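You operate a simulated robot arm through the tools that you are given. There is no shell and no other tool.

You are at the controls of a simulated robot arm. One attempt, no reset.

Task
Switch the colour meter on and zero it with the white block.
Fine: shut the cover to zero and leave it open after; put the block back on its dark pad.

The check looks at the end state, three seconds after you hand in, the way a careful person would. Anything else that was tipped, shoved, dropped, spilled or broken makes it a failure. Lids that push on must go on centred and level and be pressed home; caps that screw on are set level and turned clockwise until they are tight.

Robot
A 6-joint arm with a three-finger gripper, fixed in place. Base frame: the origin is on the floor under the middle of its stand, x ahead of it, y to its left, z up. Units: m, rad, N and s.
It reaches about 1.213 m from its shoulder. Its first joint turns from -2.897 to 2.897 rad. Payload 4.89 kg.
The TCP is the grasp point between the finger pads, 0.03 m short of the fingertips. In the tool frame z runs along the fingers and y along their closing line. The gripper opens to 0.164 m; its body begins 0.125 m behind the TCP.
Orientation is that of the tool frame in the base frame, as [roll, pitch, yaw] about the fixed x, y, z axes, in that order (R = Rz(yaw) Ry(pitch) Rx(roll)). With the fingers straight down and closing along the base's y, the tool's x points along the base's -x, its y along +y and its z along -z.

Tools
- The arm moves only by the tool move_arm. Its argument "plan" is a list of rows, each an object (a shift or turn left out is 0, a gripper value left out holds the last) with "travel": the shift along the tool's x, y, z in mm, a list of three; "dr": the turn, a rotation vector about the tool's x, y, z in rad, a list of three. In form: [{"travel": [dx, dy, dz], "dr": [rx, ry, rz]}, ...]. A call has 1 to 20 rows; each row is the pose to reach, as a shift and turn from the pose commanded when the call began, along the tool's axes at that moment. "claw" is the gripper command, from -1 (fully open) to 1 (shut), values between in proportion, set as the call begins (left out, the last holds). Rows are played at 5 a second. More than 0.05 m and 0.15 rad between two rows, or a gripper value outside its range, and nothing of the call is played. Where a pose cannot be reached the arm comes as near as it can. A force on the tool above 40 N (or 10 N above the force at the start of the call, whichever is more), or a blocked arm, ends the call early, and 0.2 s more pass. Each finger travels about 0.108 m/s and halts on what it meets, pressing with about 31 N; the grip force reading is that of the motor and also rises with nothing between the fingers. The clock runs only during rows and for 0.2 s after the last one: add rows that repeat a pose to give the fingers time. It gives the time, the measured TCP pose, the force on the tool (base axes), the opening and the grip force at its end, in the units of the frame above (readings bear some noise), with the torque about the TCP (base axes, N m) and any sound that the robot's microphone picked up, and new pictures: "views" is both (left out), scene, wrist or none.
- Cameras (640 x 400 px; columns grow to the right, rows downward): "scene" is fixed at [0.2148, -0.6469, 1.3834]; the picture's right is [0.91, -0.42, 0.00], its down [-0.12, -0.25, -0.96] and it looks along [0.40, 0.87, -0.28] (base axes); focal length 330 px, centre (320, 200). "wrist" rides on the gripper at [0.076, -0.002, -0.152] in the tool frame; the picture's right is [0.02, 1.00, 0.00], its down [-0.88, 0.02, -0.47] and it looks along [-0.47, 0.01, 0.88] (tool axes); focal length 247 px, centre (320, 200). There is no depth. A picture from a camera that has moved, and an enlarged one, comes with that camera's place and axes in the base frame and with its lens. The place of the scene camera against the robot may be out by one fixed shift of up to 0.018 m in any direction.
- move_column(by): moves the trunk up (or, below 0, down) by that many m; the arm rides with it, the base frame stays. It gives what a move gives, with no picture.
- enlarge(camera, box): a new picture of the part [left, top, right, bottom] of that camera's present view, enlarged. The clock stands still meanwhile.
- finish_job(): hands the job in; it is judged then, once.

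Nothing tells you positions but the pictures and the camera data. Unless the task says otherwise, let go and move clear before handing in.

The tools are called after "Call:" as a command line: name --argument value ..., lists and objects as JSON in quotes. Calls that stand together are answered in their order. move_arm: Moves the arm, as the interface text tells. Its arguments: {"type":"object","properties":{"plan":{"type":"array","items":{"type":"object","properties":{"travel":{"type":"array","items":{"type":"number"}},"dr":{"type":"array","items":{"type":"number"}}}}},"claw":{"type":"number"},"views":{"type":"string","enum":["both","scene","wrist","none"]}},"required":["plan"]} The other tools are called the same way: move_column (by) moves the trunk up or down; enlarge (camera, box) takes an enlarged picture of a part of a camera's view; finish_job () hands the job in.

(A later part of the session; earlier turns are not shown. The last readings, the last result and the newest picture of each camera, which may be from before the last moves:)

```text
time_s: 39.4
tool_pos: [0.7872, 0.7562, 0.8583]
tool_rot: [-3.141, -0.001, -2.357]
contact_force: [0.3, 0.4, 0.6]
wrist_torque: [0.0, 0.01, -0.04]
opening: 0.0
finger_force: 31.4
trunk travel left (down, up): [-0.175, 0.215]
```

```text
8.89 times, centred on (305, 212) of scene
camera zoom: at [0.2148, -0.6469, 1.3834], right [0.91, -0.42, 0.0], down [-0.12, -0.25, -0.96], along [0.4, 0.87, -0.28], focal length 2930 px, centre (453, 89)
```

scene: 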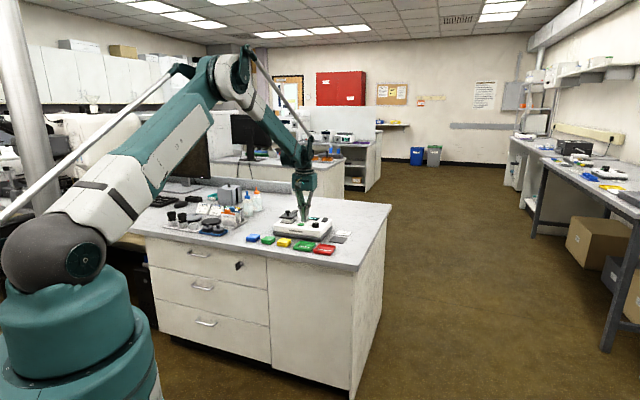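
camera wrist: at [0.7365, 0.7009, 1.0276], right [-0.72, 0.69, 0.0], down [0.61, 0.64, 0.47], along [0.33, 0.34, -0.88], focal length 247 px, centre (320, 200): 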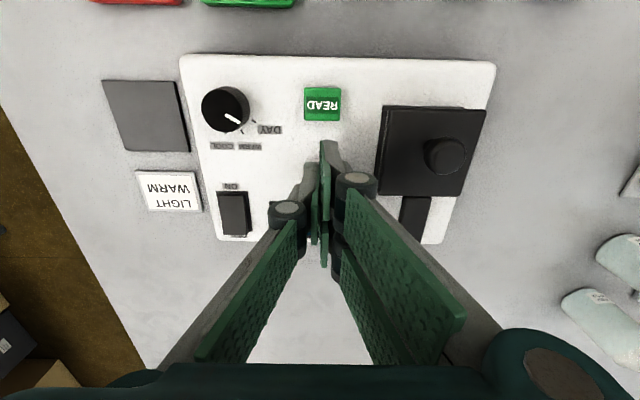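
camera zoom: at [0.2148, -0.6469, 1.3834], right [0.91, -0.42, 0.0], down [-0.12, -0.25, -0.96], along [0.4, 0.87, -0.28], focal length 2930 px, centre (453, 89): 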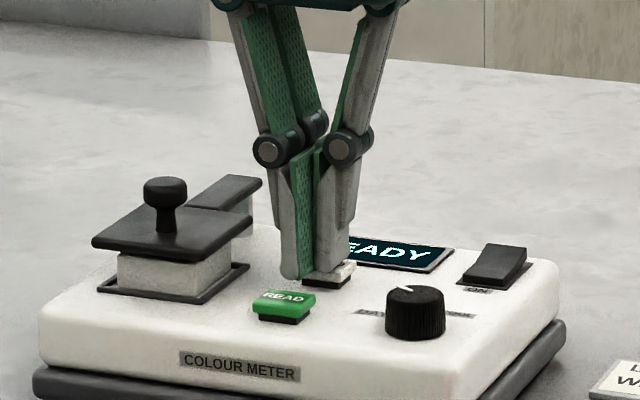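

Call:
move_arm --plan '[{"travel": [0, 0, 1]}, {"travel": [0, 0, 2]}, {"travel": [0, 0, 3]}, {"travel": [0, 0, 4]}, {"travel": [0, 0, 4]}]' --views "none"

Call:
enlarge --camera "scene" --box '[280, 190, 330, 235]'

```text
time_s: 40.6
tool_pos: [0.7878, 0.7565, 0.8536]
tool_rot: [-3.141, 0.0, -2.355]
contact_force: [0.2, -0.4, 1.6]
wrist_torque: [-0.03, 0.02, -0.01]
opening: 0.0063
finger_force: 44.9
trunk travel left (down, up): [-0.175, 0.215]
heard: click
```

```text
8.89 times, centred on (305, 212) of scene
camera zoom: at [0.2148, -0.6469, 1.3834], right [0.91, -0.42, 0.0], down [-0.12, -0.25, -0.96], along [0.4, 0.87, -0.28], focal length 2930 px, centre (453, 89)
```

zoom: 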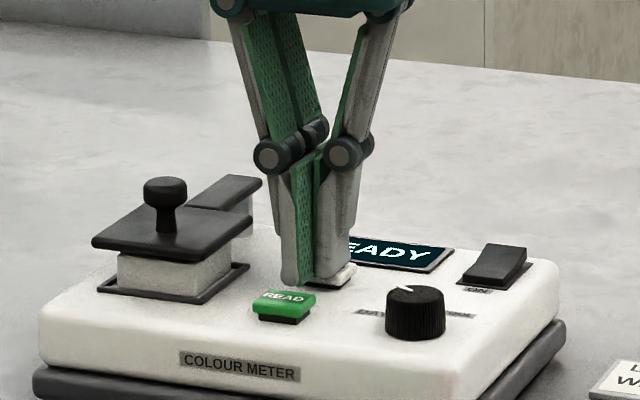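

A click was heard. Rising to see the display.

Call:
move_arm --plan '[{"travel": [0, 0, 0]}, {"travel": [0, 0, -10]}, {"travel": [0, 0, -30]}, {"travel": [0, 0, -60]}, {"travel": [0, 0, -80]}, {"travel": [0, 0, -80]}]' --views "both"

Call:
enlarge --camera "scene" --box '[280, 190, 330, 235]'

Call:
enlarge --camera "wrist" --box '[140, 50, 460, 270]'

```text
time_s: 42.0
tool_pos: [0.7873, 0.7554, 0.9337]
tool_rot: [3.141, 0.0, -2.357]
contact_force: [-0.4, 0.5, 0.1]
wrist_torque: [0.0, -0.03, 0.03]
opening: 0.0
finger_force: 44.9
trunk travel left (down, up): [-0.175, 0.215]
camera wrist: at [0.7366, 0.7008, 1.0874], right [-0.72, 0.69, 0.0], down [0.61, 0.64, 0.47], along [0.33, 0.34, -0.88], focal length 247 px, centre (320, 200)
```

scene: 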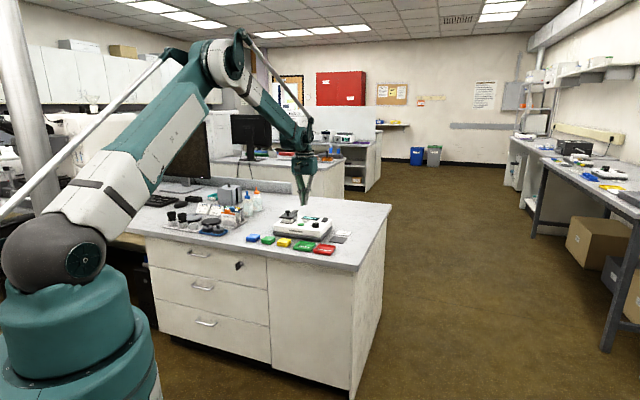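
wrist: 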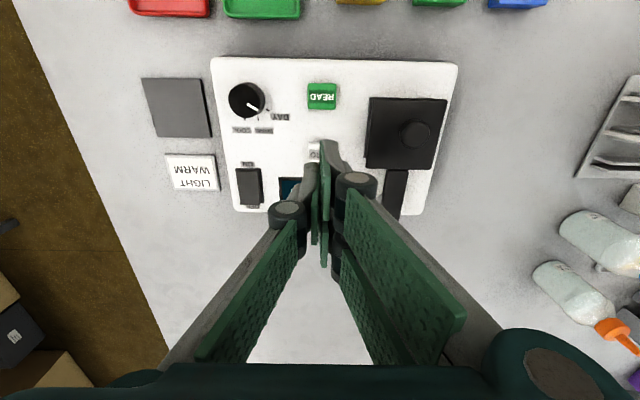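

```text
8.89 times, centred on (305, 212) of scene
camera zoom: at [0.2148, -0.6469, 1.3834], right [0.91, -0.42, 0.0], down [-0.12, -0.25, -0.96], along [0.4, 0.87, -0.28], focal length 2930 px, centre (453, 89)
```

zoom: 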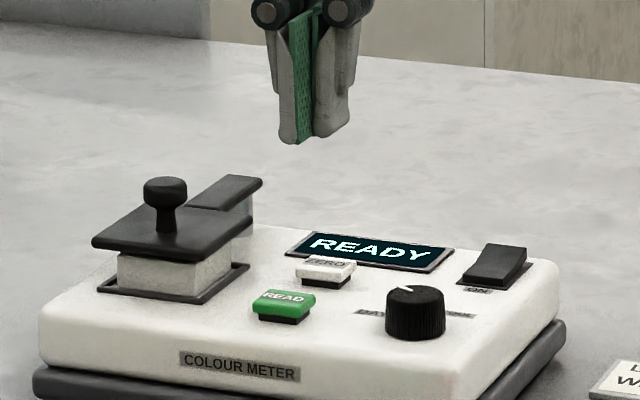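

```text
1.82 times, centred on (300, 160) of wrist
camera zoom: at [0.7366, 0.7008, 1.0874], right [-0.72, 0.69, 0.0], down [0.61, 0.64, 0.47], along [0.33, 0.34, -0.88], focal length 449 px, centre (356, 273)
```

zoom: 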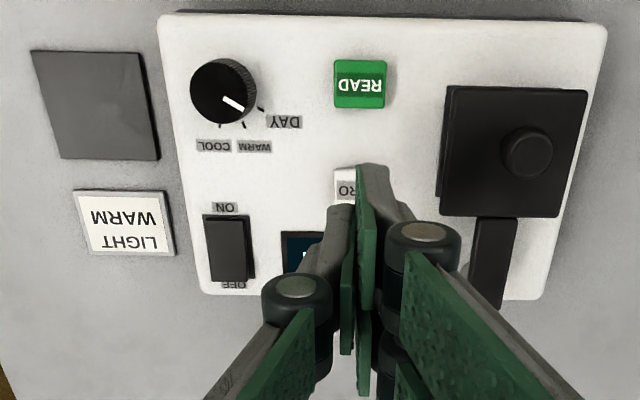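

The display still reads READY after the click; I'll wait a couple of seconds to see if the reading changes.

Call:
move_arm --plan '[{"travel": [0, 0, 0]}, {"travel": [0, 0, 0]}, {"travel": [0, 0, 0]}, {"travel": [0, 0, 0]}, {"travel": [0, 0, 0]}, {"travel": [0, 0, 0]}, {"travel": [0, 0, 0]}, {"travel": [0, 0, 0]}, {"travel": [0, 0, 0]}, {"travel": [0, 0, 0]}]' --views "none"

Call:
enlarge --camera "scene" --box '[285, 195, 330, 230]'

```text
time_s: 44.2
tool_pos: [0.7882, 0.7538, 0.9338]
tool_rot: [-3.141, 0.0, -2.356]
contact_force: [0.4, 0.2, 0.7]
wrist_torque: [-0.02, 0.02, 0.02]
opening: 0.0003
finger_force: 44.8
trunk travel left (down, up): [-0.175, 0.215]
```

```text
11.43 times, centred on (308, 212) of scene
camera zoom: at [0.2148, -0.6469, 1.3834], right [0.91, -0.42, 0.0], down [-0.12, -0.25, -0.96], along [0.4, 0.87, -0.28], focal length 3768 px, centre (463, 57)
```

zoom: 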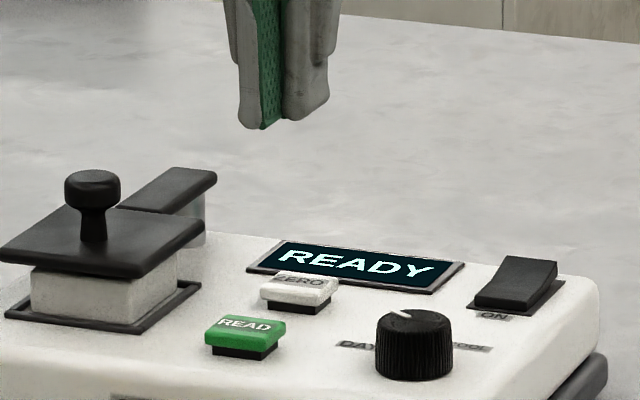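

Still READY, so I can't confirm the zero registered. I'll press ZERO again, a little deeper and hold it, watching the display while it is down.

Call:
move_arm --plan '[{"travel": [0, 0, 30]}, {"travel": [0, 0, 55]}, {"travel": [0, 0, 70]}, {"travel": [0, 0, 76]}]' --views "none"

Call:
move_arm --plan '[{"travel": [0, 0, 1]}, {"travel": [0, 0, 2]}, {"travel": [0, 0, 3]}]' --views "none"

Call:
enlarge --camera "scene" --box '[290, 195, 325, 225]'

Call:
move_arm --plan '[{"travel": [0, 0, 1]}, {"travel": [0, 0, 2]}, {"travel": [0, 0, 2]}, {"travel": [0, 0, 2]}, {"travel": [0, 0, 2]}, {"travel": [0, 0, 2]}]' --views "wrist"

Call:
enlarge --camera "scene" --box '[290, 195, 325, 225]'

```text
time_s: 45.2
tool_pos: [0.7875, 0.7547, 0.8575]
tool_rot: [3.141, -0.001, -2.356]
contact_force: [0.0, -0.1, -0.4]
wrist_torque: [0.0, 0.0, -0.01]
opening: 0.0
finger_force: 44.8
trunk travel left (down, up): [-0.175, 0.215]
```

```text
time_s: 46.0
tool_pos: [0.7881, 0.7562, 0.8558]
tool_rot: [-3.141, -0.001, -2.356]
contact_force: [0.2, -0.5, 1.3]
wrist_torque: [0.01, -0.02, -0.02]
opening: 0.0062
finger_force: 45.5
trunk travel left (down, up): [-0.175, 0.215]
```

```text
13.33 times, centred on (308, 210) of scene
camera zoom: at [0.2148, -0.6469, 1.3834], right [0.91, -0.42, 0.0], down [-0.12, -0.25, -0.96], along [0.4, 0.87, -0.28], focal length 4396 px, centre (487, 67)
```

zoom: 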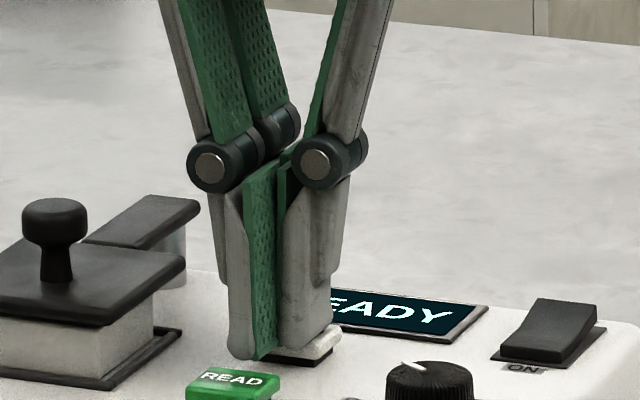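

```text
time_s: 47.4
tool_pos: [0.7882, 0.7551, 0.8523]
tool_rot: [-3.141, 0.002, -2.356]
contact_force: [-0.3, -0.3, 2.3]
wrist_torque: [0.02, -0.01, 0.01]
opening: 0.0059
finger_force: 45.0
trunk travel left (down, up): [-0.175, 0.215]
heard: click
camera wrist: at [0.7364, 0.7008, 1.0061], right [-0.72, 0.69, 0.0], down [0.61, 0.64, 0.47], along [0.33, 0.34, -0.88], focal length 247 px, centre (320, 200)
```

wrist: 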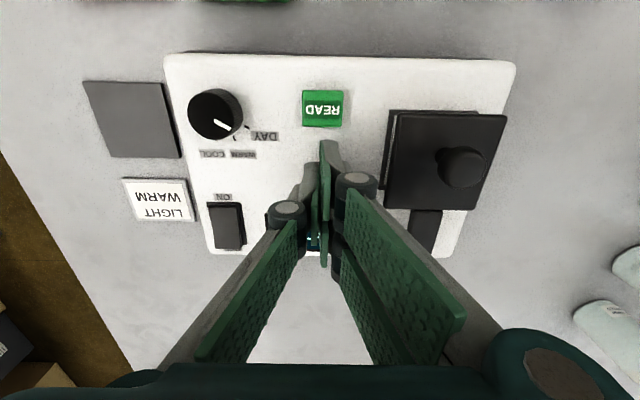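

```text
13.33 times, centred on (308, 210) of scene
camera zoom: at [0.2148, -0.6469, 1.3834], right [0.91, -0.42, 0.0], down [-0.12, -0.25, -0.96], along [0.4, 0.87, -0.28], focal length 4396 px, centre (487, 67)
```

zoom: 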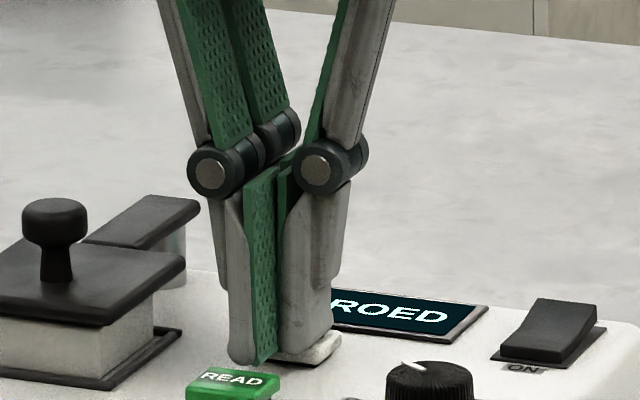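

The display now reads "…ROED" (ZEROED): the longer press took. Rising to confirm the full text.

Call:
move_arm --plan '[{"travel": [0, 0, -5]}, {"travel": [0, 0, -25]}, {"travel": [0, 0, -55]}, {"travel": [0, 0, -85]}, {"travel": [0, 0, -110]}, {"travel": [0, 0, -110]}]' --views "both"

Call:
enlarge --camera "scene" --box '[280, 190, 330, 235]'

```text
time_s: 48.8
tool_pos: [0.7879, 0.7542, 0.963]
tool_rot: [-3.141, -0.002, -2.357]
contact_force: [-0.9, 1.2, 0.5]
wrist_torque: [0.01, -0.02, 0.02]
opening: 0.0001
finger_force: 45.0
trunk travel left (down, up): [-0.175, 0.215]
camera wrist: at [0.7365, 0.7001, 1.1165], right [-0.72, 0.69, 0.0], down [0.61, 0.64, 0.47], along [0.33, 0.34, -0.88], focal length 247 px, centre (320, 200)
```

scene: 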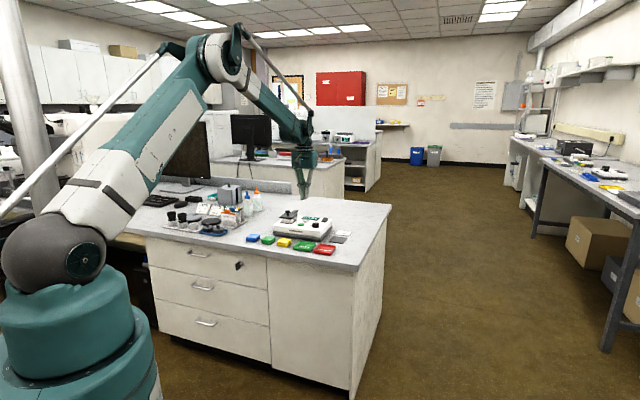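
wrist: 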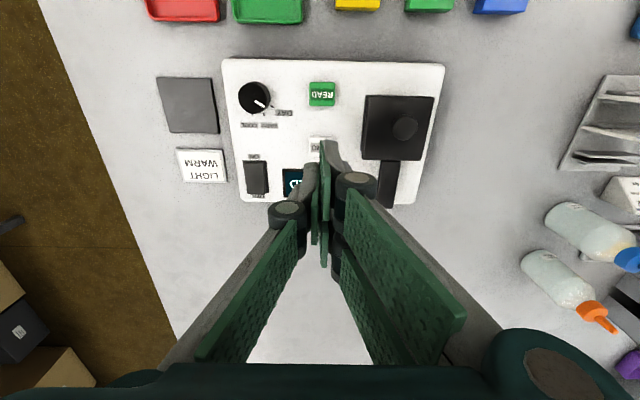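

```text
8.89 times, centred on (305, 212) of scene
camera zoom: at [0.2148, -0.6469, 1.3834], right [0.91, -0.42, 0.0], down [-0.12, -0.25, -0.96], along [0.4, 0.87, -0.28], focal length 2930 px, centre (453, 89)
```

zoom: 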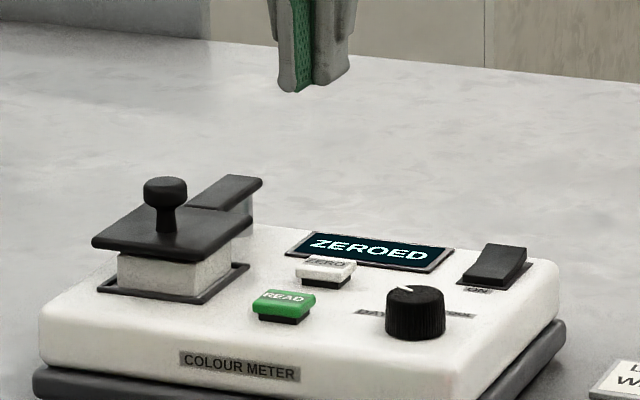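

ZEROED is confirmed. Now back over the cover's knob with the 36 mm cage to swing it open.

Call:
move_arm --plan '[{"travel": [10, 27, 0]}, {"travel": [20, 54, 0]}, {"travel": [29, 80, 0]}, {"travel": [29, 80, 10]}, {"travel": [29, 80, 25]}, {"travel": [29, 80, 32]}, {"travel": [29, 80, 32]}]' --claw 0.56 --views "both"

Call:
enlarge --camera "wrist" --box '[220, 80, 420, 250]'

Call:
enlarge --camera "scene" --box '[265, 180, 325, 235]'

```text
time_s: 50.4
tool_pos: [0.7103, 0.7918, 0.9301]
tool_rot: [3.141, 0.0, -2.355]
contact_force: [0.7, 0.3, 0.0]
wrist_torque: [-0.05, 0.01, -0.01]
opening: 0.0361
finger_force: 0.1
trunk travel left (down, up): [-0.175, 0.215]
camera wrist: at [0.6589, 0.7364, 1.0842], right [-0.72, 0.69, 0.0], down [0.61, 0.64, 0.47], along [0.33, 0.34, -0.88], focal length 247 px, centre (320, 200)
```

scene: 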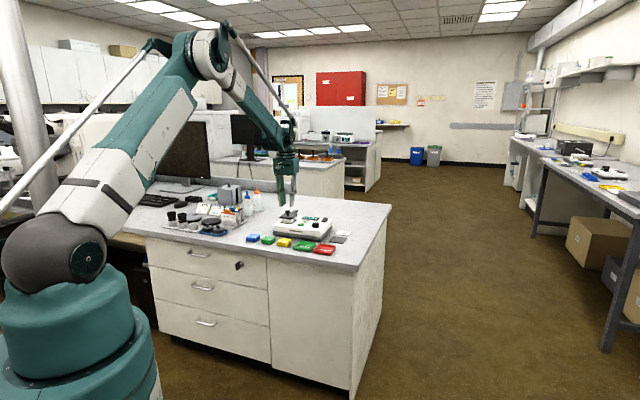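
wrist: 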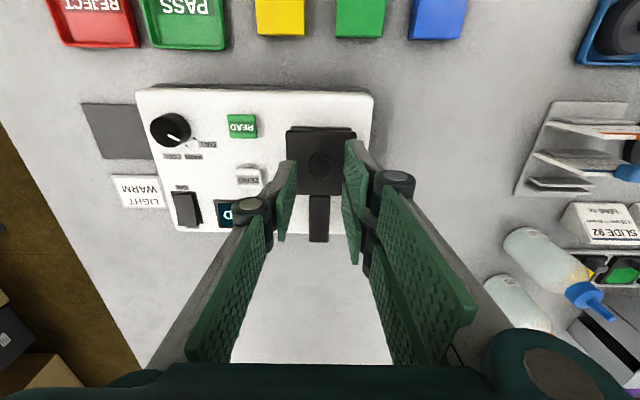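

```text
2.35 times, centred on (320, 165) of wrist
camera zoom: at [0.6589, 0.7364, 1.0842], right [-0.72, 0.69, 0.0], down [0.61, 0.64, 0.47], along [0.33, 0.34, -0.88], focal length 581 px, centre (320, 282)
```

zoom: 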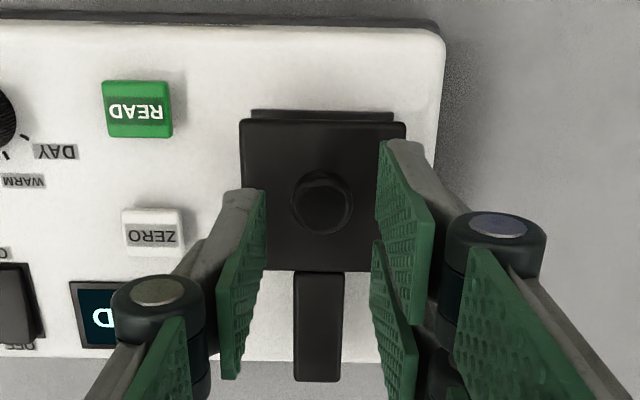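

```text
7.27 times, centred on (295, 208) of scene
camera zoom: at [0.2148, -0.6469, 1.3834], right [0.91, -0.42, 0.0], down [-0.12, -0.25, -0.96], along [0.4, 0.87, -0.28], focal length 2398 px, centre (502, 146)
```

zoom: 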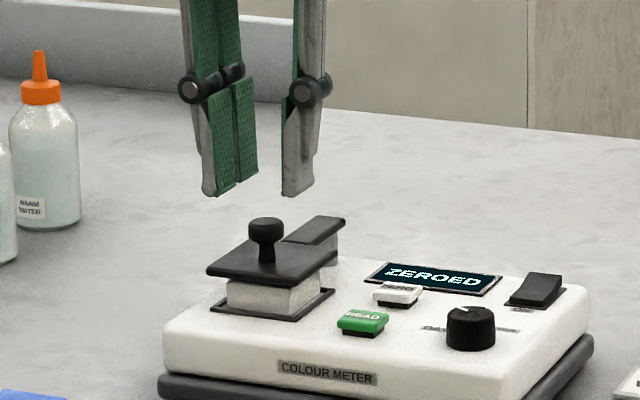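

Knob centred again. Lowering around it.

Call:
move_arm --plan '[{"travel": [-1.5, 0, 14]}, {"travel": [-1.5, 0, 27]}, {"travel": [-1.5, 0, 36]}, {"travel": [-1.5, 0, 43]}, {"travel": [-1.5, 0, 43]}]' --views "none"

Call:
enlarge --camera "wrist" --box '[220, 80, 420, 250]'

Call:
enlarge --camera "scene" --box '[265, 180, 325, 235]'

```text
time_s: 51.6
tool_pos: [0.7122, 0.7927, 0.888]
tool_rot: [-3.141, 0.001, -2.357]
contact_force: [-1.1, -0.4, -0.3]
wrist_torque: [-0.01, -0.01, -0.02]
opening: 0.0362
finger_force: 0.1
trunk travel left (down, up): [-0.175, 0.215]
```

```text
2.35 times, centred on (320, 165) of wrist
camera zoom: at [0.6606, 0.7378, 1.0409], right [-0.72, 0.69, 0.0], down [0.61, 0.64, 0.47], along [0.33, 0.34, -0.88], focal length 581 px, centre (320, 282)
```

zoom: 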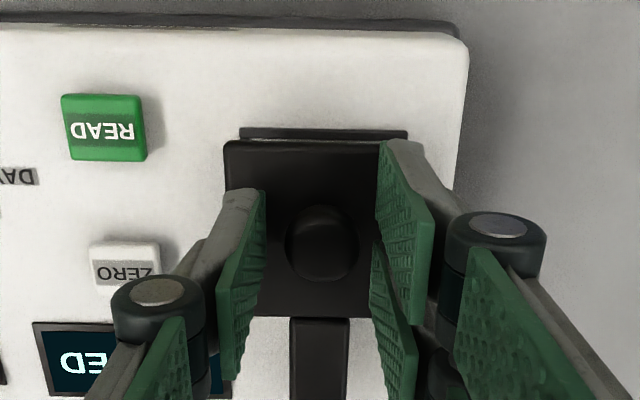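

```text
7.27 times, centred on (295, 208) of scene
camera zoom: at [0.2148, -0.6469, 1.3834], right [0.91, -0.42, 0.0], down [-0.12, -0.25, -0.96], along [0.4, 0.87, -0.28], focal length 2398 px, centre (502, 146)
```

zoom: 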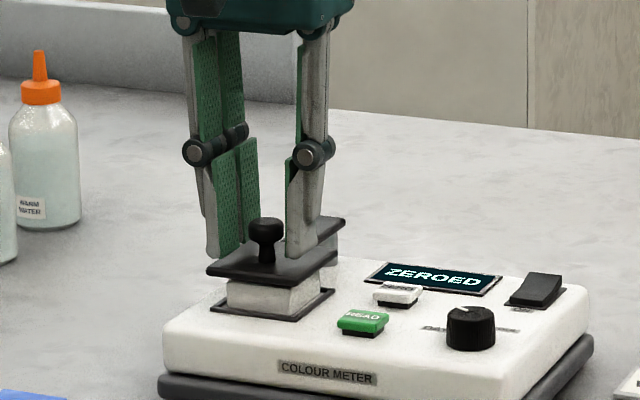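

Swinging the cover back open along the same arc.

Call:
move_arm --plan '[{"travel": [-0.7, 11.2, 0], "dr": [0, 0, 0.12]}, {"travel": [-2.7, 22.2, 0], "dr": [0, 0, 0.24]}, {"travel": [-6.0, 32.9, 0], "dr": [0, 0, 0.36]}, {"travel": [-10.6, 43.2, 0], "dr": [0, 0, 0.48]}, {"travel": [-16.3, 52.8, 0], "dr": [0, 0, 0.6]}, {"travel": [-23.2, 61.7, 0], "dr": [0, 0, 0.72]}, {"travel": [-31.1, 69.6, 0], "dr": [0, 0, 0.84]}, {"travel": [-39.9, 76.6, 0], "dr": [0, 0, 0.96]}, {"travel": [-49.4, 82.5, 0], "dr": [0, 0, 1.08]}, {"travel": [-59.6, 87.1, 0], "dr": [0, 0, 1.2]}, {"travel": [-70.3, 90.6, 0], "dr": [0, 0, 1.32]}, {"travel": [-81.3, 92.7, 0], "dr": [0, 0, 1.44]}, {"travel": [-81.3, 92.7, 0], "dr": [0, 0, 1.44]}]' --views "both"

Call:
enlarge --camera "wrist" --box '[220, 80, 420, 250]'

Call:
enlarge --camera "scene" --box '[260, 180, 325, 235]'

```text
time_s: 54.4
tool_pos: [0.7037, 0.9157, 0.8874]
tool_rot: [-3.14, -0.001, 2.487]
contact_force: [-0.4, 0.3, 0.1]
wrist_torque: [0.04, 0.0, 0.0]
opening: 0.0361
finger_force: 0.1
trunk travel left (down, up): [-0.175, 0.215]
camera wrist: at [0.6436, 0.9616, 1.0406], right [0.59, 0.81, 0.0], down [0.71, -0.52, 0.47], along [0.38, -0.28, -0.88], focal length 247 px, centre (320, 200)
```

scene: 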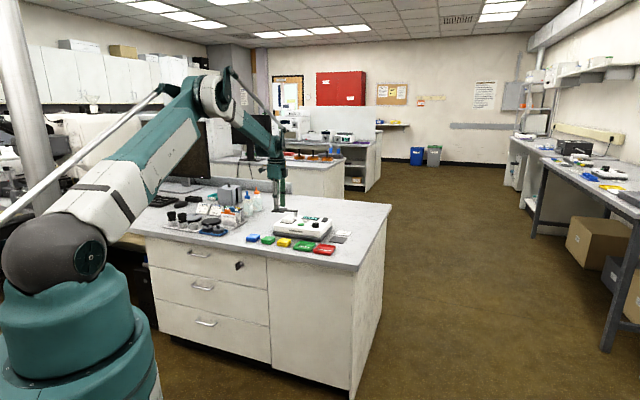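
wrist: 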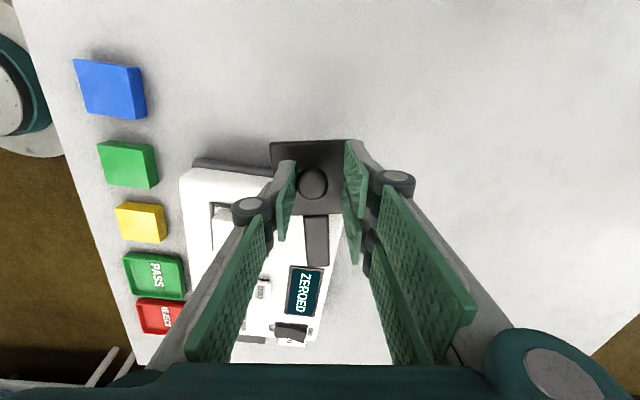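

```text
2.35 times, centred on (320, 165) of wrist
camera zoom: at [0.6436, 0.9616, 1.0406], right [0.59, 0.81, 0.0], down [0.71, -0.52, 0.47], along [0.38, -0.28, -0.88], focal length 581 px, centre (320, 282)
```

zoom: 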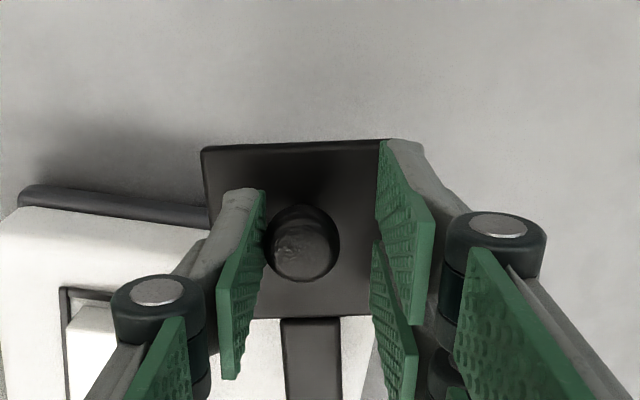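

```text
7.27 times, centred on (292, 208) of scene
camera zoom: at [0.2148, -0.6469, 1.3834], right [0.91, -0.42, 0.0], down [-0.12, -0.25, -0.96], along [0.4, 0.87, -0.28], focal length 2398 px, centre (520, 146)
```

zoom: 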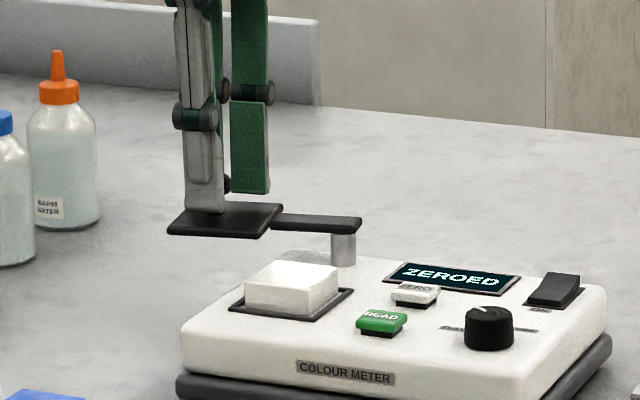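

Almost open; pushing the last few degrees back to where it started.

Call:
move_arm --plan '[{"travel": [-0.3, 6, 0], "dr": [0, 0, 0.064]}, {"travel": [-0.8, 12, 0], "dr": [0, 0, 0.128]}, {"travel": [-1.3, 15.5, 0], "dr": [0, 0, 0.131]}, {"travel": [-1.6, 18, 0], "dr": [0, 0, 0.131]}, {"travel": [-1.6, 18, 0], "dr": [0, 0, 0.131]}]' --views "wrist"

Call:
enlarge --camera "wrist" --box '[220, 80, 420, 250]'

Call:
enlarge --camera "scene" --box '[260, 180, 325, 235]'

```text
time_s: 55.6
tool_pos: [0.7169, 0.9291, 0.8869]
tool_rot: [-3.14, -0.001, 2.355]
contact_force: [0.7, -0.2, -0.9]
wrist_torque: [-0.01, 0.01, 0.03]
opening: 0.0362
finger_force: 0.1
trunk travel left (down, up): [-0.175, 0.215]
camera wrist: at [0.6625, 0.9825, 1.041], right [0.69, 0.72, 0.0], down [0.64, -0.61, 0.47], along [0.34, -0.33, -0.88], focal length 247 px, centre (320, 200)
```

wrist: 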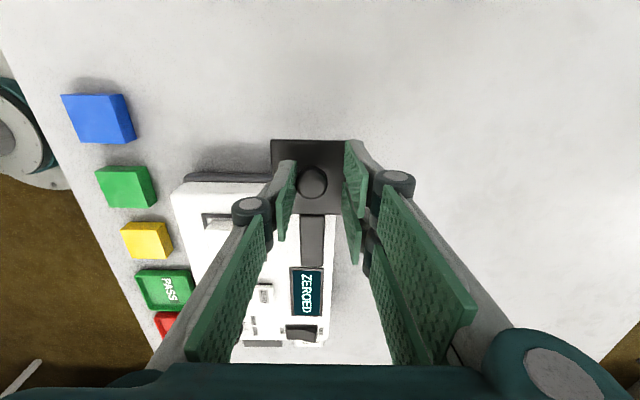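

```text
2.35 times, centred on (320, 165) of wrist
camera zoom: at [0.6625, 0.9825, 1.041], right [0.69, 0.72, 0.0], down [0.64, -0.61, 0.47], along [0.34, -0.33, -0.88], focal length 581 px, centre (320, 282)
```

zoom: 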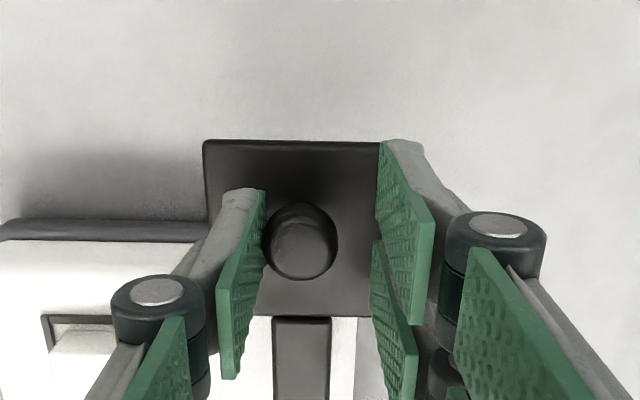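

```text
7.27 times, centred on (292, 208) of scene
camera zoom: at [0.2148, -0.6469, 1.3834], right [0.91, -0.42, 0.0], down [-0.12, -0.25, -0.96], along [0.4, 0.87, -0.28], focal length 2398 px, centre (520, 146)
```

zoom: 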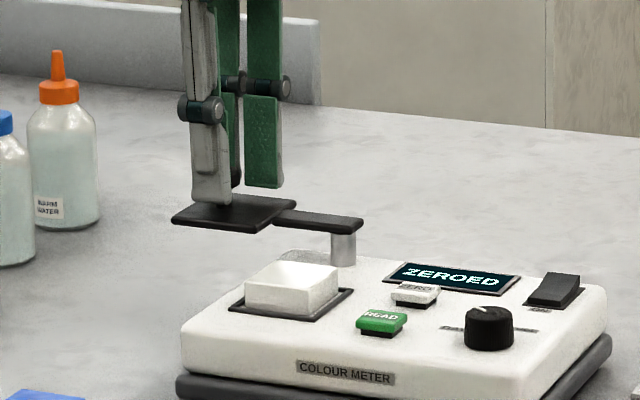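

The cover is fully open again and the display still reads ZEROED. Backing off, rising, and turning back over the white block.

Call:
move_arm --plan '[{"travel": [0, -4, 0]}, {"travel": [0, -4, -30]}, {"travel": [0, -4, -60]}, {"travel": [0, -4, -82]}, {"travel": [-7.7, -11.3, -82], "dr": [0, 0, -0.131]}, {"travel": [-15.5, -18.6, -82], "dr": [0, 0, -0.262]}, {"travel": [-23.2, -26, -82], "dr": [0, 0, -0.393]}, {"travel": [-31, -33.3, -82], "dr": [0, 0, -0.524]}, {"travel": [-38.7, -40.6, -82], "dr": [0, 0, -0.655]}, {"travel": [-46.4, -47.9, -82], "dr": [0, 0, -0.786]}, {"travel": [-54.2, -55.2, -82], "dr": [0, 0, -0.917]}, {"travel": [-61.9, -62.5, -82], "dr": [0, 0, -1.048]}, {"travel": [-69.7, -69.9, -82], "dr": [0, 0, -1.179]}, {"travel": [-77.4, -77.2, -82], "dr": [0, 0, -1.31]}, {"travel": [-85.2, -84.5, -82], "dr": [0, 0, -1.441]}, {"travel": [-92.9, -91.8, -82], "dr": [0, 0, -1.571]}, {"travel": [-92.9, -91.8, -82], "dr": [0, 0, -1.571]}]' --views "none"

Call:
move_arm --plan '[{"travel": [0, 0, 0]}, {"travel": [0, 0, 0]}, {"travel": [0, 0, 15]}, {"travel": [0, 0, 30]}, {"travel": [0, 0, 30]}]' --claw 0.195 --views "both"

Call:
enlarge --camera "wrist" --box '[220, 50, 460, 250]'

Call:
enlarge --camera "scene" --box '[260, 180, 325, 235]'

```text
time_s: 59.2
tool_pos: [0.7173, 0.798, 0.9704]
tool_rot: [-3.141, -0.001, -2.357]
contact_force: [0.2, 0.2, 0.2]
wrist_torque: [0.04, -0.02, -0.04]
opening: 0.0361
finger_force: 0.1
trunk travel left (down, up): [-0.175, 0.215]
```

```text
time_s: 60.4
tool_pos: [0.7172, 0.7989, 0.9398]
tool_rot: [3.14, 0.0, -2.359]
contact_force: [1.0, 0.1, 0.6]
wrist_torque: [0.0, -0.02, 0.0]
opening: 0.066
finger_force: 0.1
trunk travel left (down, up): [-0.175, 0.215]
camera wrist: at [0.6651, 0.7443, 1.0923], right [-0.72, 0.69, 0.0], down [0.61, 0.64, 0.47], along [0.33, 0.34, -0.88], focal length 247 px, centre (320, 200)
```

scene: 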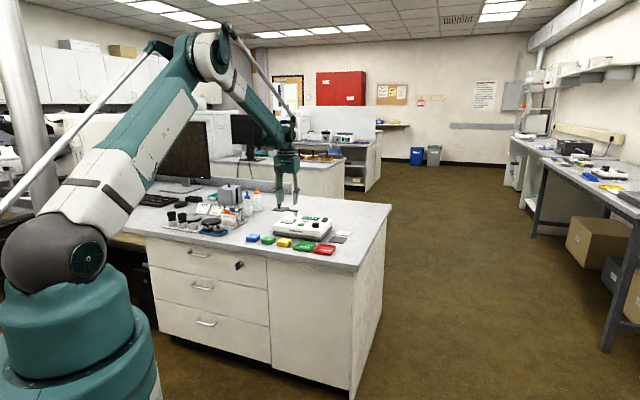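
wrist: 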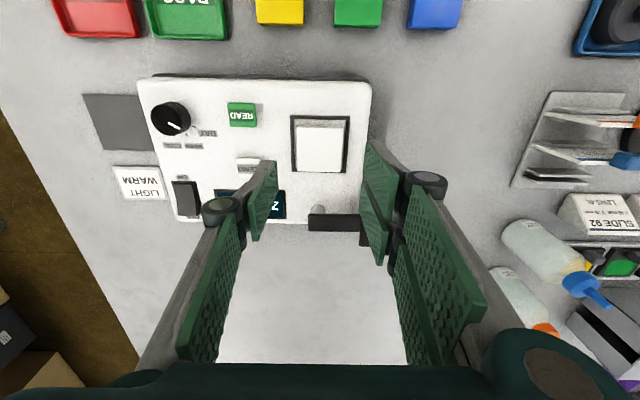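

```text
2.00 times, centred on (340, 150) of wrist
camera zoom: at [0.6651, 0.7443, 1.0923], right [-0.72, 0.69, 0.0], down [0.61, 0.64, 0.47], along [0.33, 0.34, -0.88], focal length 494 px, centre (280, 300)
```

zoom: 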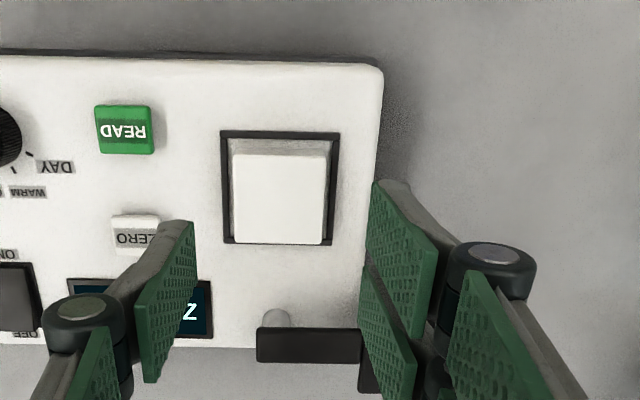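

```text
7.27 times, centred on (292, 208) of scene
camera zoom: at [0.2148, -0.6469, 1.3834], right [0.91, -0.42, 0.0], down [-0.12, -0.25, -0.96], along [0.4, 0.87, -0.28], focal length 2398 px, centre (520, 146)
```

zoom: 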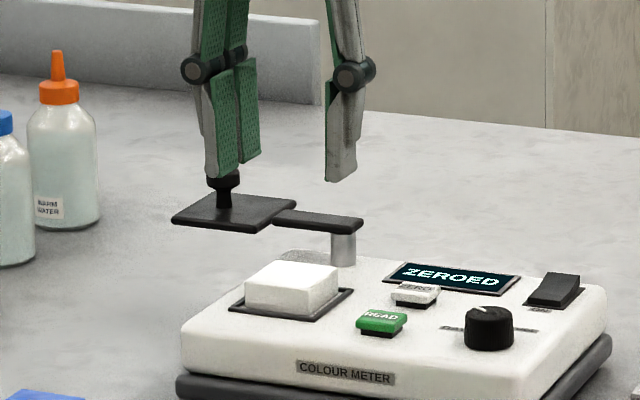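

The block is exactly where I left it and centred under the hand. Descending to re-grip it.

Call:
move_arm --plan '[{"travel": [0, 0, 30]}, {"travel": [0, 0, 58]}, {"travel": [0, 0, 76]}, {"travel": [0, 0, 85]}, {"travel": [0, 0, 88]}, {"travel": [0, 0, 88]}]' --views "none"

Call:
enlarge --camera "scene" --box '[270, 190, 320, 230]'

```text
time_s: 61.8
tool_pos: [0.7157, 0.7995, 0.8508]
tool_rot: [-3.141, -0.001, -2.358]
contact_force: [-0.4, -0.5, -0.1]
wrist_torque: [0.0, -0.01, 0.03]
opening: 0.066
finger_force: 0.1
trunk travel left (down, up): [-0.175, 0.215]
```

```text
10.00 times, centred on (295, 210) of scene
camera zoom: at [0.2148, -0.6469, 1.3834], right [0.91, -0.42, 0.0], down [-0.12, -0.25, -0.96], along [0.4, 0.87, -0.28], focal length 3297 px, centre (570, 100)
```

zoom: 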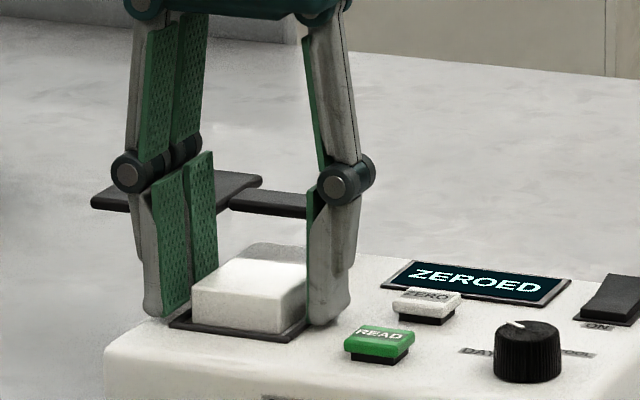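

Fingers straddle the block above the frame. Closing on it, then lifting.

Call:
move_arm --plan '[{"travel": [0, 0, 0]}, {"travel": [0, 0, 0]}, {"travel": [0, 0, 0]}, {"travel": [0, 0, 0]}]' --claw 0.7 --views "none"

Call:
move_arm --plan '[{"travel": [0, 0, -8]}, {"travel": [0, 0, -25]}, {"travel": [0, 0, -50]}, {"travel": [0, 0, -69]}, {"travel": [0, 0, -69]}]' --views "both"

Call:
enlarge --camera "scene" --box '[260, 180, 325, 235]'

Call:
enlarge --camera "wrist" --box '[200, 50, 440, 250]'

```text
time_s: 62.8
tool_pos: [0.7175, 0.7993, 0.8521]
tool_rot: [3.14, 0.001, -2.36]
contact_force: [0.2, 0.3, -0.2]
wrist_torque: [0.01, 0.0, 0.02]
opening: 0.0474
finger_force: 30.8
trunk travel left (down, up): [-0.175, 0.215]
```

```text
time_s: 64.0
tool_pos: [0.7165, 0.7976, 0.9221]
tool_rot: [-3.14, -0.001, -2.357]
contact_force: [-0.7, -0.5, -0.3]
wrist_torque: [0.02, -0.03, -0.03]
opening: 0.0472
finger_force: 30.6
trunk travel left (down, up): [-0.175, 0.215]
camera wrist: at [0.665, 0.7436, 1.075], right [-0.72, 0.69, 0.0], down [0.61, 0.64, 0.47], along [0.33, 0.34, -0.88], focal length 247 px, centre (320, 200)
```

scene: 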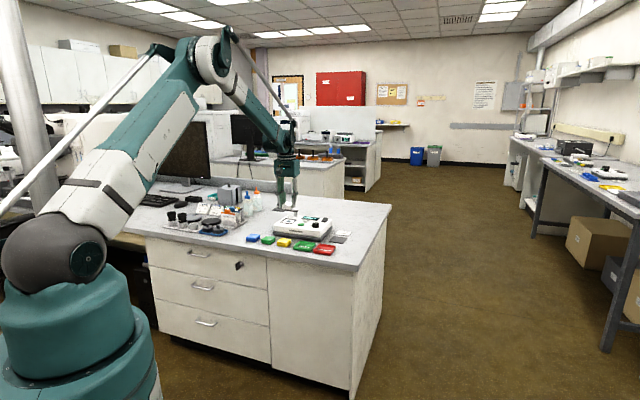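
wrist: 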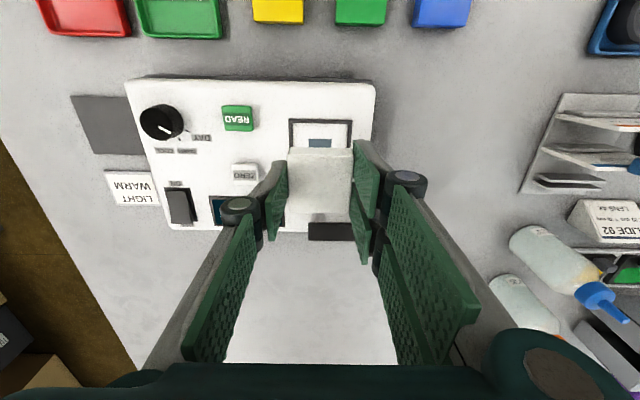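

```text
7.27 times, centred on (292, 208) of scene
camera zoom: at [0.2148, -0.6469, 1.3834], right [0.91, -0.42, 0.0], down [-0.12, -0.25, -0.96], along [0.4, 0.87, -0.28], focal length 2398 px, centre (520, 146)
```

zoom: 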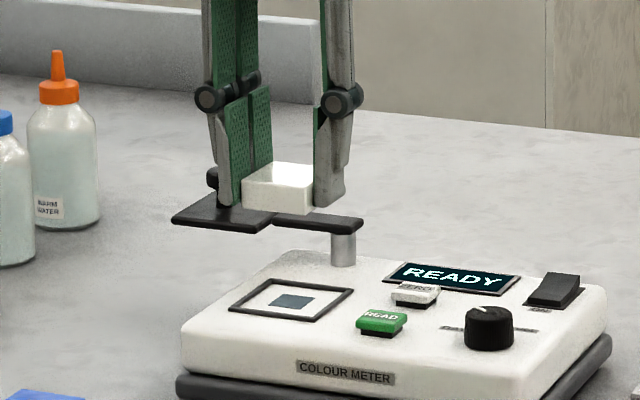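

```text
2.00 times, centred on (320, 150) of wrist
camera zoom: at [0.665, 0.7436, 1.075], right [-0.72, 0.69, 0.0], down [0.61, 0.64, 0.47], along [0.33, 0.34, -0.88], focal length 494 px, centre (320, 300)
```

zoom: 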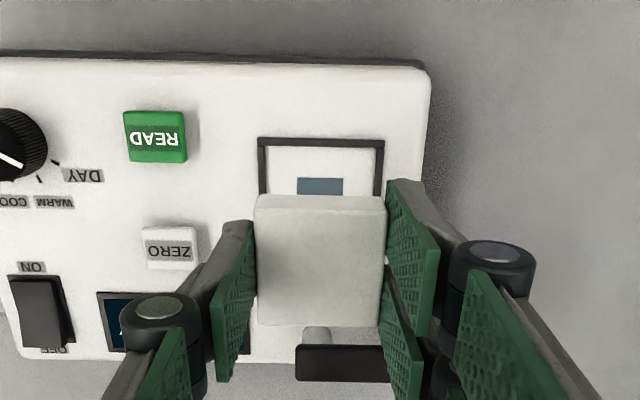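

The block is held again and the meter has gone back to READY now it's lifted off. Carrying the block back over its dark pad.

Call:
move_arm --plan '[{"travel": [1, -37, 0]}, {"travel": [2, -74, 0]}, {"travel": [3.4, -111, 0]}, {"travel": [4.5, -148, 0]}, {"travel": [5.7, -185, 0]}, {"travel": [6.8, -222, 0]}, {"travel": [7.9, -258.6, 0]}, {"travel": [7.9, -258.6, 20]}, {"travel": [7.9, -258.6, 50]}, {"travel": [7.9, -258.6, 80]}, {"travel": [7.9, -258.6, 100]}, {"travel": [7.9, -258.6, 100]}]' --views "both"

Call:
enlarge --camera "wrist" --box '[200, 80, 440, 280]'

Call:
enlarge --camera "scene" --box '[310, 190, 370, 250]'

```text
time_s: 66.6
tool_pos: [0.8955, 0.6093, 0.8197]
tool_rot: [-3.14, 0.0, -2.358]
contact_force: [-0.5, 0.1, -2.1]
wrist_torque: [-0.06, 0.03, 0.01]
opening: 0.0474
finger_force: 31.2
trunk travel left (down, up): [-0.175, 0.215]
camera wrist: at [0.8425, 0.555, 0.973], right [-0.72, 0.69, 0.0], down [0.61, 0.64, 0.47], along [0.33, 0.34, -0.88], focal length 247 px, centre (320, 200)
```

scene: 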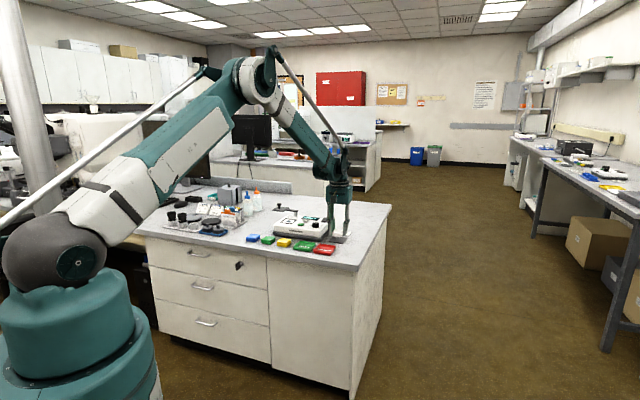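
wrist: 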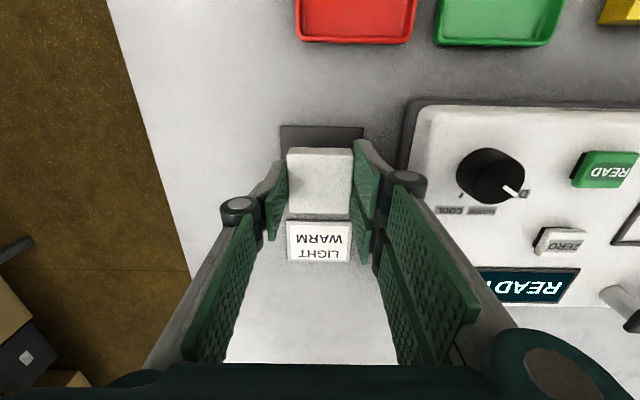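

```text
2.00 times, centred on (320, 180) of wrist
camera zoom: at [0.8425, 0.555, 0.973], right [-0.72, 0.69, 0.0], down [0.61, 0.64, 0.47], along [0.33, 0.34, -0.88], focal length 494 px, centre (320, 240)
```

zoom: 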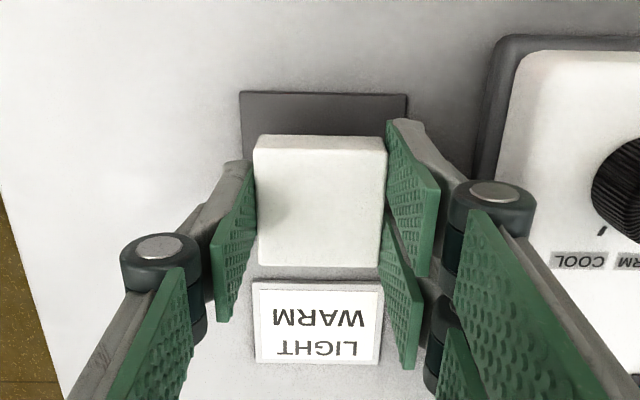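

```text
6.67 times, centred on (340, 220) of scene
camera zoom: at [0.2148, -0.6469, 1.3834], right [0.91, -0.42, 0.0], down [-0.12, -0.25, -0.96], along [0.4, 0.87, -0.28], focal length 2198 px, centre (187, 67)
```

zoom: 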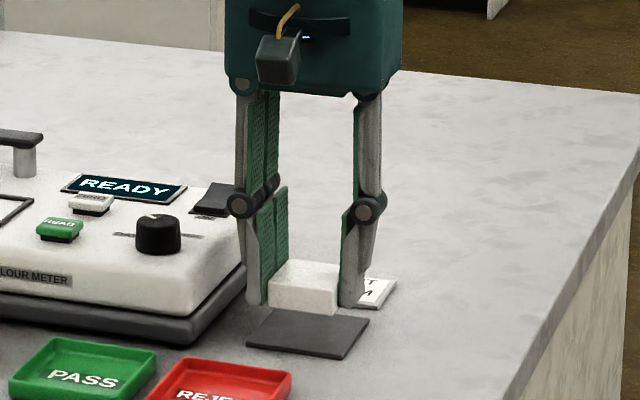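

Block is aligned above the pad. Lowering gently to set it down.

Call:
move_arm --plan '[{"travel": [0, 0, 10]}, {"travel": [0, 0, 17]}, {"travel": [0, 0, 21]}, {"travel": [0, 0, 22.5]}, {"travel": [0, 0, 22.5]}]' --views "none"

Call:
move_arm --plan '[{"travel": [0, 0, 0.6]}, {"travel": [0, 0, 1.2]}, {"travel": [0, 0, 1.2]}]' --views "none"

Call:
enlarge --camera "scene" --box '[315, 200, 365, 245]'

```text
time_s: 67.8
tool_pos: [0.8933, 0.6095, 0.7967]
tool_rot: [-3.141, 0.0, -2.357]
contact_force: [-0.2, 0.3, -2.1]
wrist_torque: [-0.01, 0.02, 0.01]
opening: 0.0473
finger_force: 31.4
trunk travel left (down, up): [-0.175, 0.215]
```

```text
time_s: 68.6
tool_pos: [0.8934, 0.6104, 0.7979]
tool_rot: [-3.14, 0.0, -2.358]
contact_force: [2.5, 2.5, 9.4]
wrist_torque: [0.05, 0.01, -0.01]
opening: 0.0472
finger_force: 31.1
trunk travel left (down, up): [-0.175, 0.215]
```

```text
8.89 times, centred on (340, 222) of scene
camera zoom: at [0.2148, -0.6469, 1.3834], right [0.91, -0.42, 0.0], down [-0.12, -0.25, -0.96], along [0.4, 0.87, -0.28], focal length 2930 px, centre (142, 0)
```

zoom: 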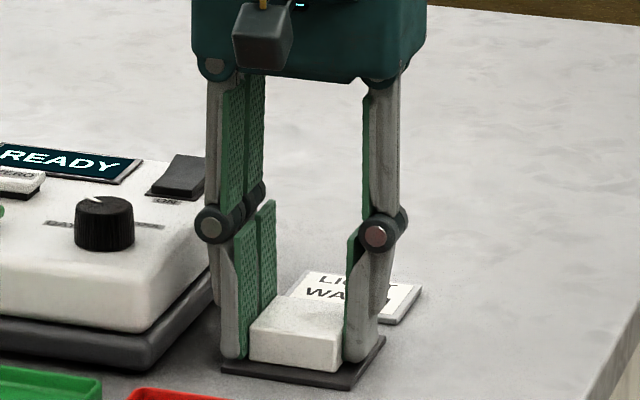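

It's resting on the pad (≈9 N contact). Releasing and rising straight up.

Call:
move_arm --plan '[{"travel": [0, 0, -0.6]}, {"travel": [0, 0, -0.6]}, {"travel": [0, 0, -0.6]}]' --claw 0.195 --views "none"

Call:
move_arm --plan '[{"travel": [0, 0, -12]}, {"travel": [0, 0, -40]}, {"travel": [0, 0, -80]}, {"travel": [0, 0, -120]}, {"travel": [0, 0, -150]}, {"travel": [0, 0, -150]}]' --views "both"

Call:
enlarge --camera "wrist" --box '[200, 80, 440, 280]'

Call:
enlarge --camera "scene" --box '[260, 190, 370, 260]'

```text
time_s: 69.4
tool_pos: [0.8923, 0.6108, 0.7972]
tool_rot: [-3.141, 0.0, -2.358]
contact_force: [0.4, 0.0, -0.8]
wrist_torque: [-0.02, -0.03, -0.03]
opening: 0.066
finger_force: 0.1
trunk travel left (down, up): [-0.175, 0.215]
```

```text
time_s: 70.8
tool_pos: [0.8941, 0.6098, 0.9482]
tool_rot: [3.14, 0.0, -2.359]
contact_force: [-0.4, -0.3, 0.0]
wrist_torque: [0.03, -0.04, 0.01]
opening: 0.0658
finger_force: 0.0
trunk travel left (down, up): [-0.175, 0.215]
camera wrist: at [0.8421, 0.5555, 1.1019], right [-0.72, 0.69, 0.0], down [0.61, 0.64, 0.47], along [0.33, 0.34, -0.88], focal length 247 px, centre (320, 200)
```

scene: 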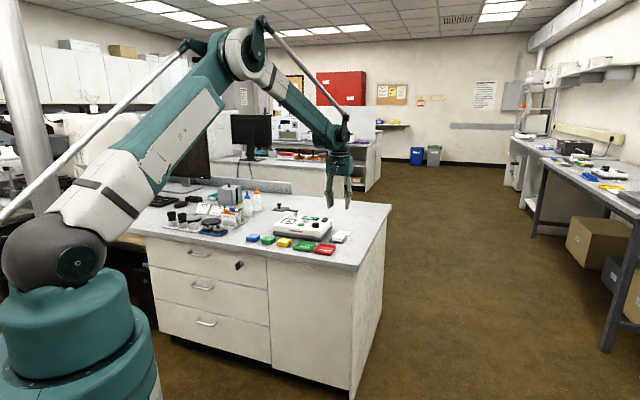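
wrist: 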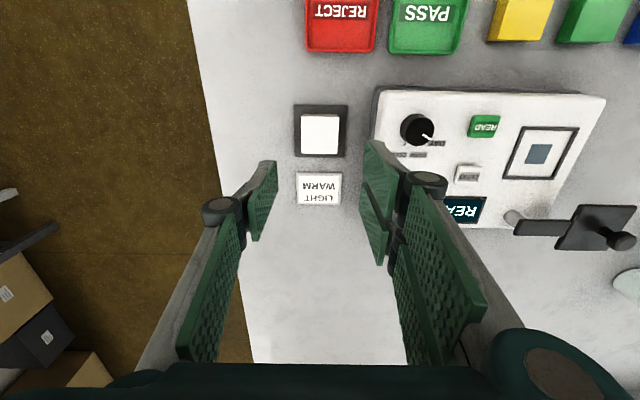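

```text
2.00 times, centred on (320, 180) of wrist
camera zoom: at [0.8421, 0.5555, 1.1019], right [-0.72, 0.69, 0.0], down [0.61, 0.64, 0.47], along [0.33, 0.34, -0.88], focal length 494 px, centre (320, 240)
```

zoom: 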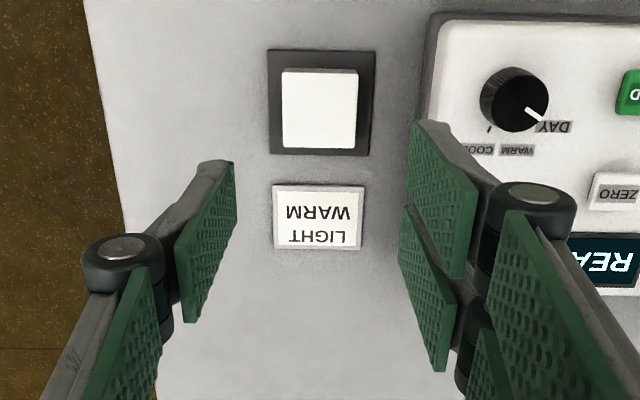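

```text
5.71 times, centred on (315, 225) of scene
camera zoom: at [0.2148, -0.6469, 1.3834], right [0.91, -0.42, 0.0], down [-0.12, -0.25, -0.96], along [0.4, 0.87, -0.28], focal length 1884 px, centre (349, 57)
```

zoom: 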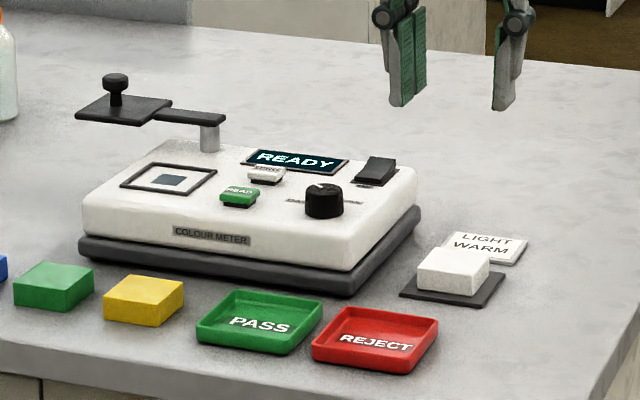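

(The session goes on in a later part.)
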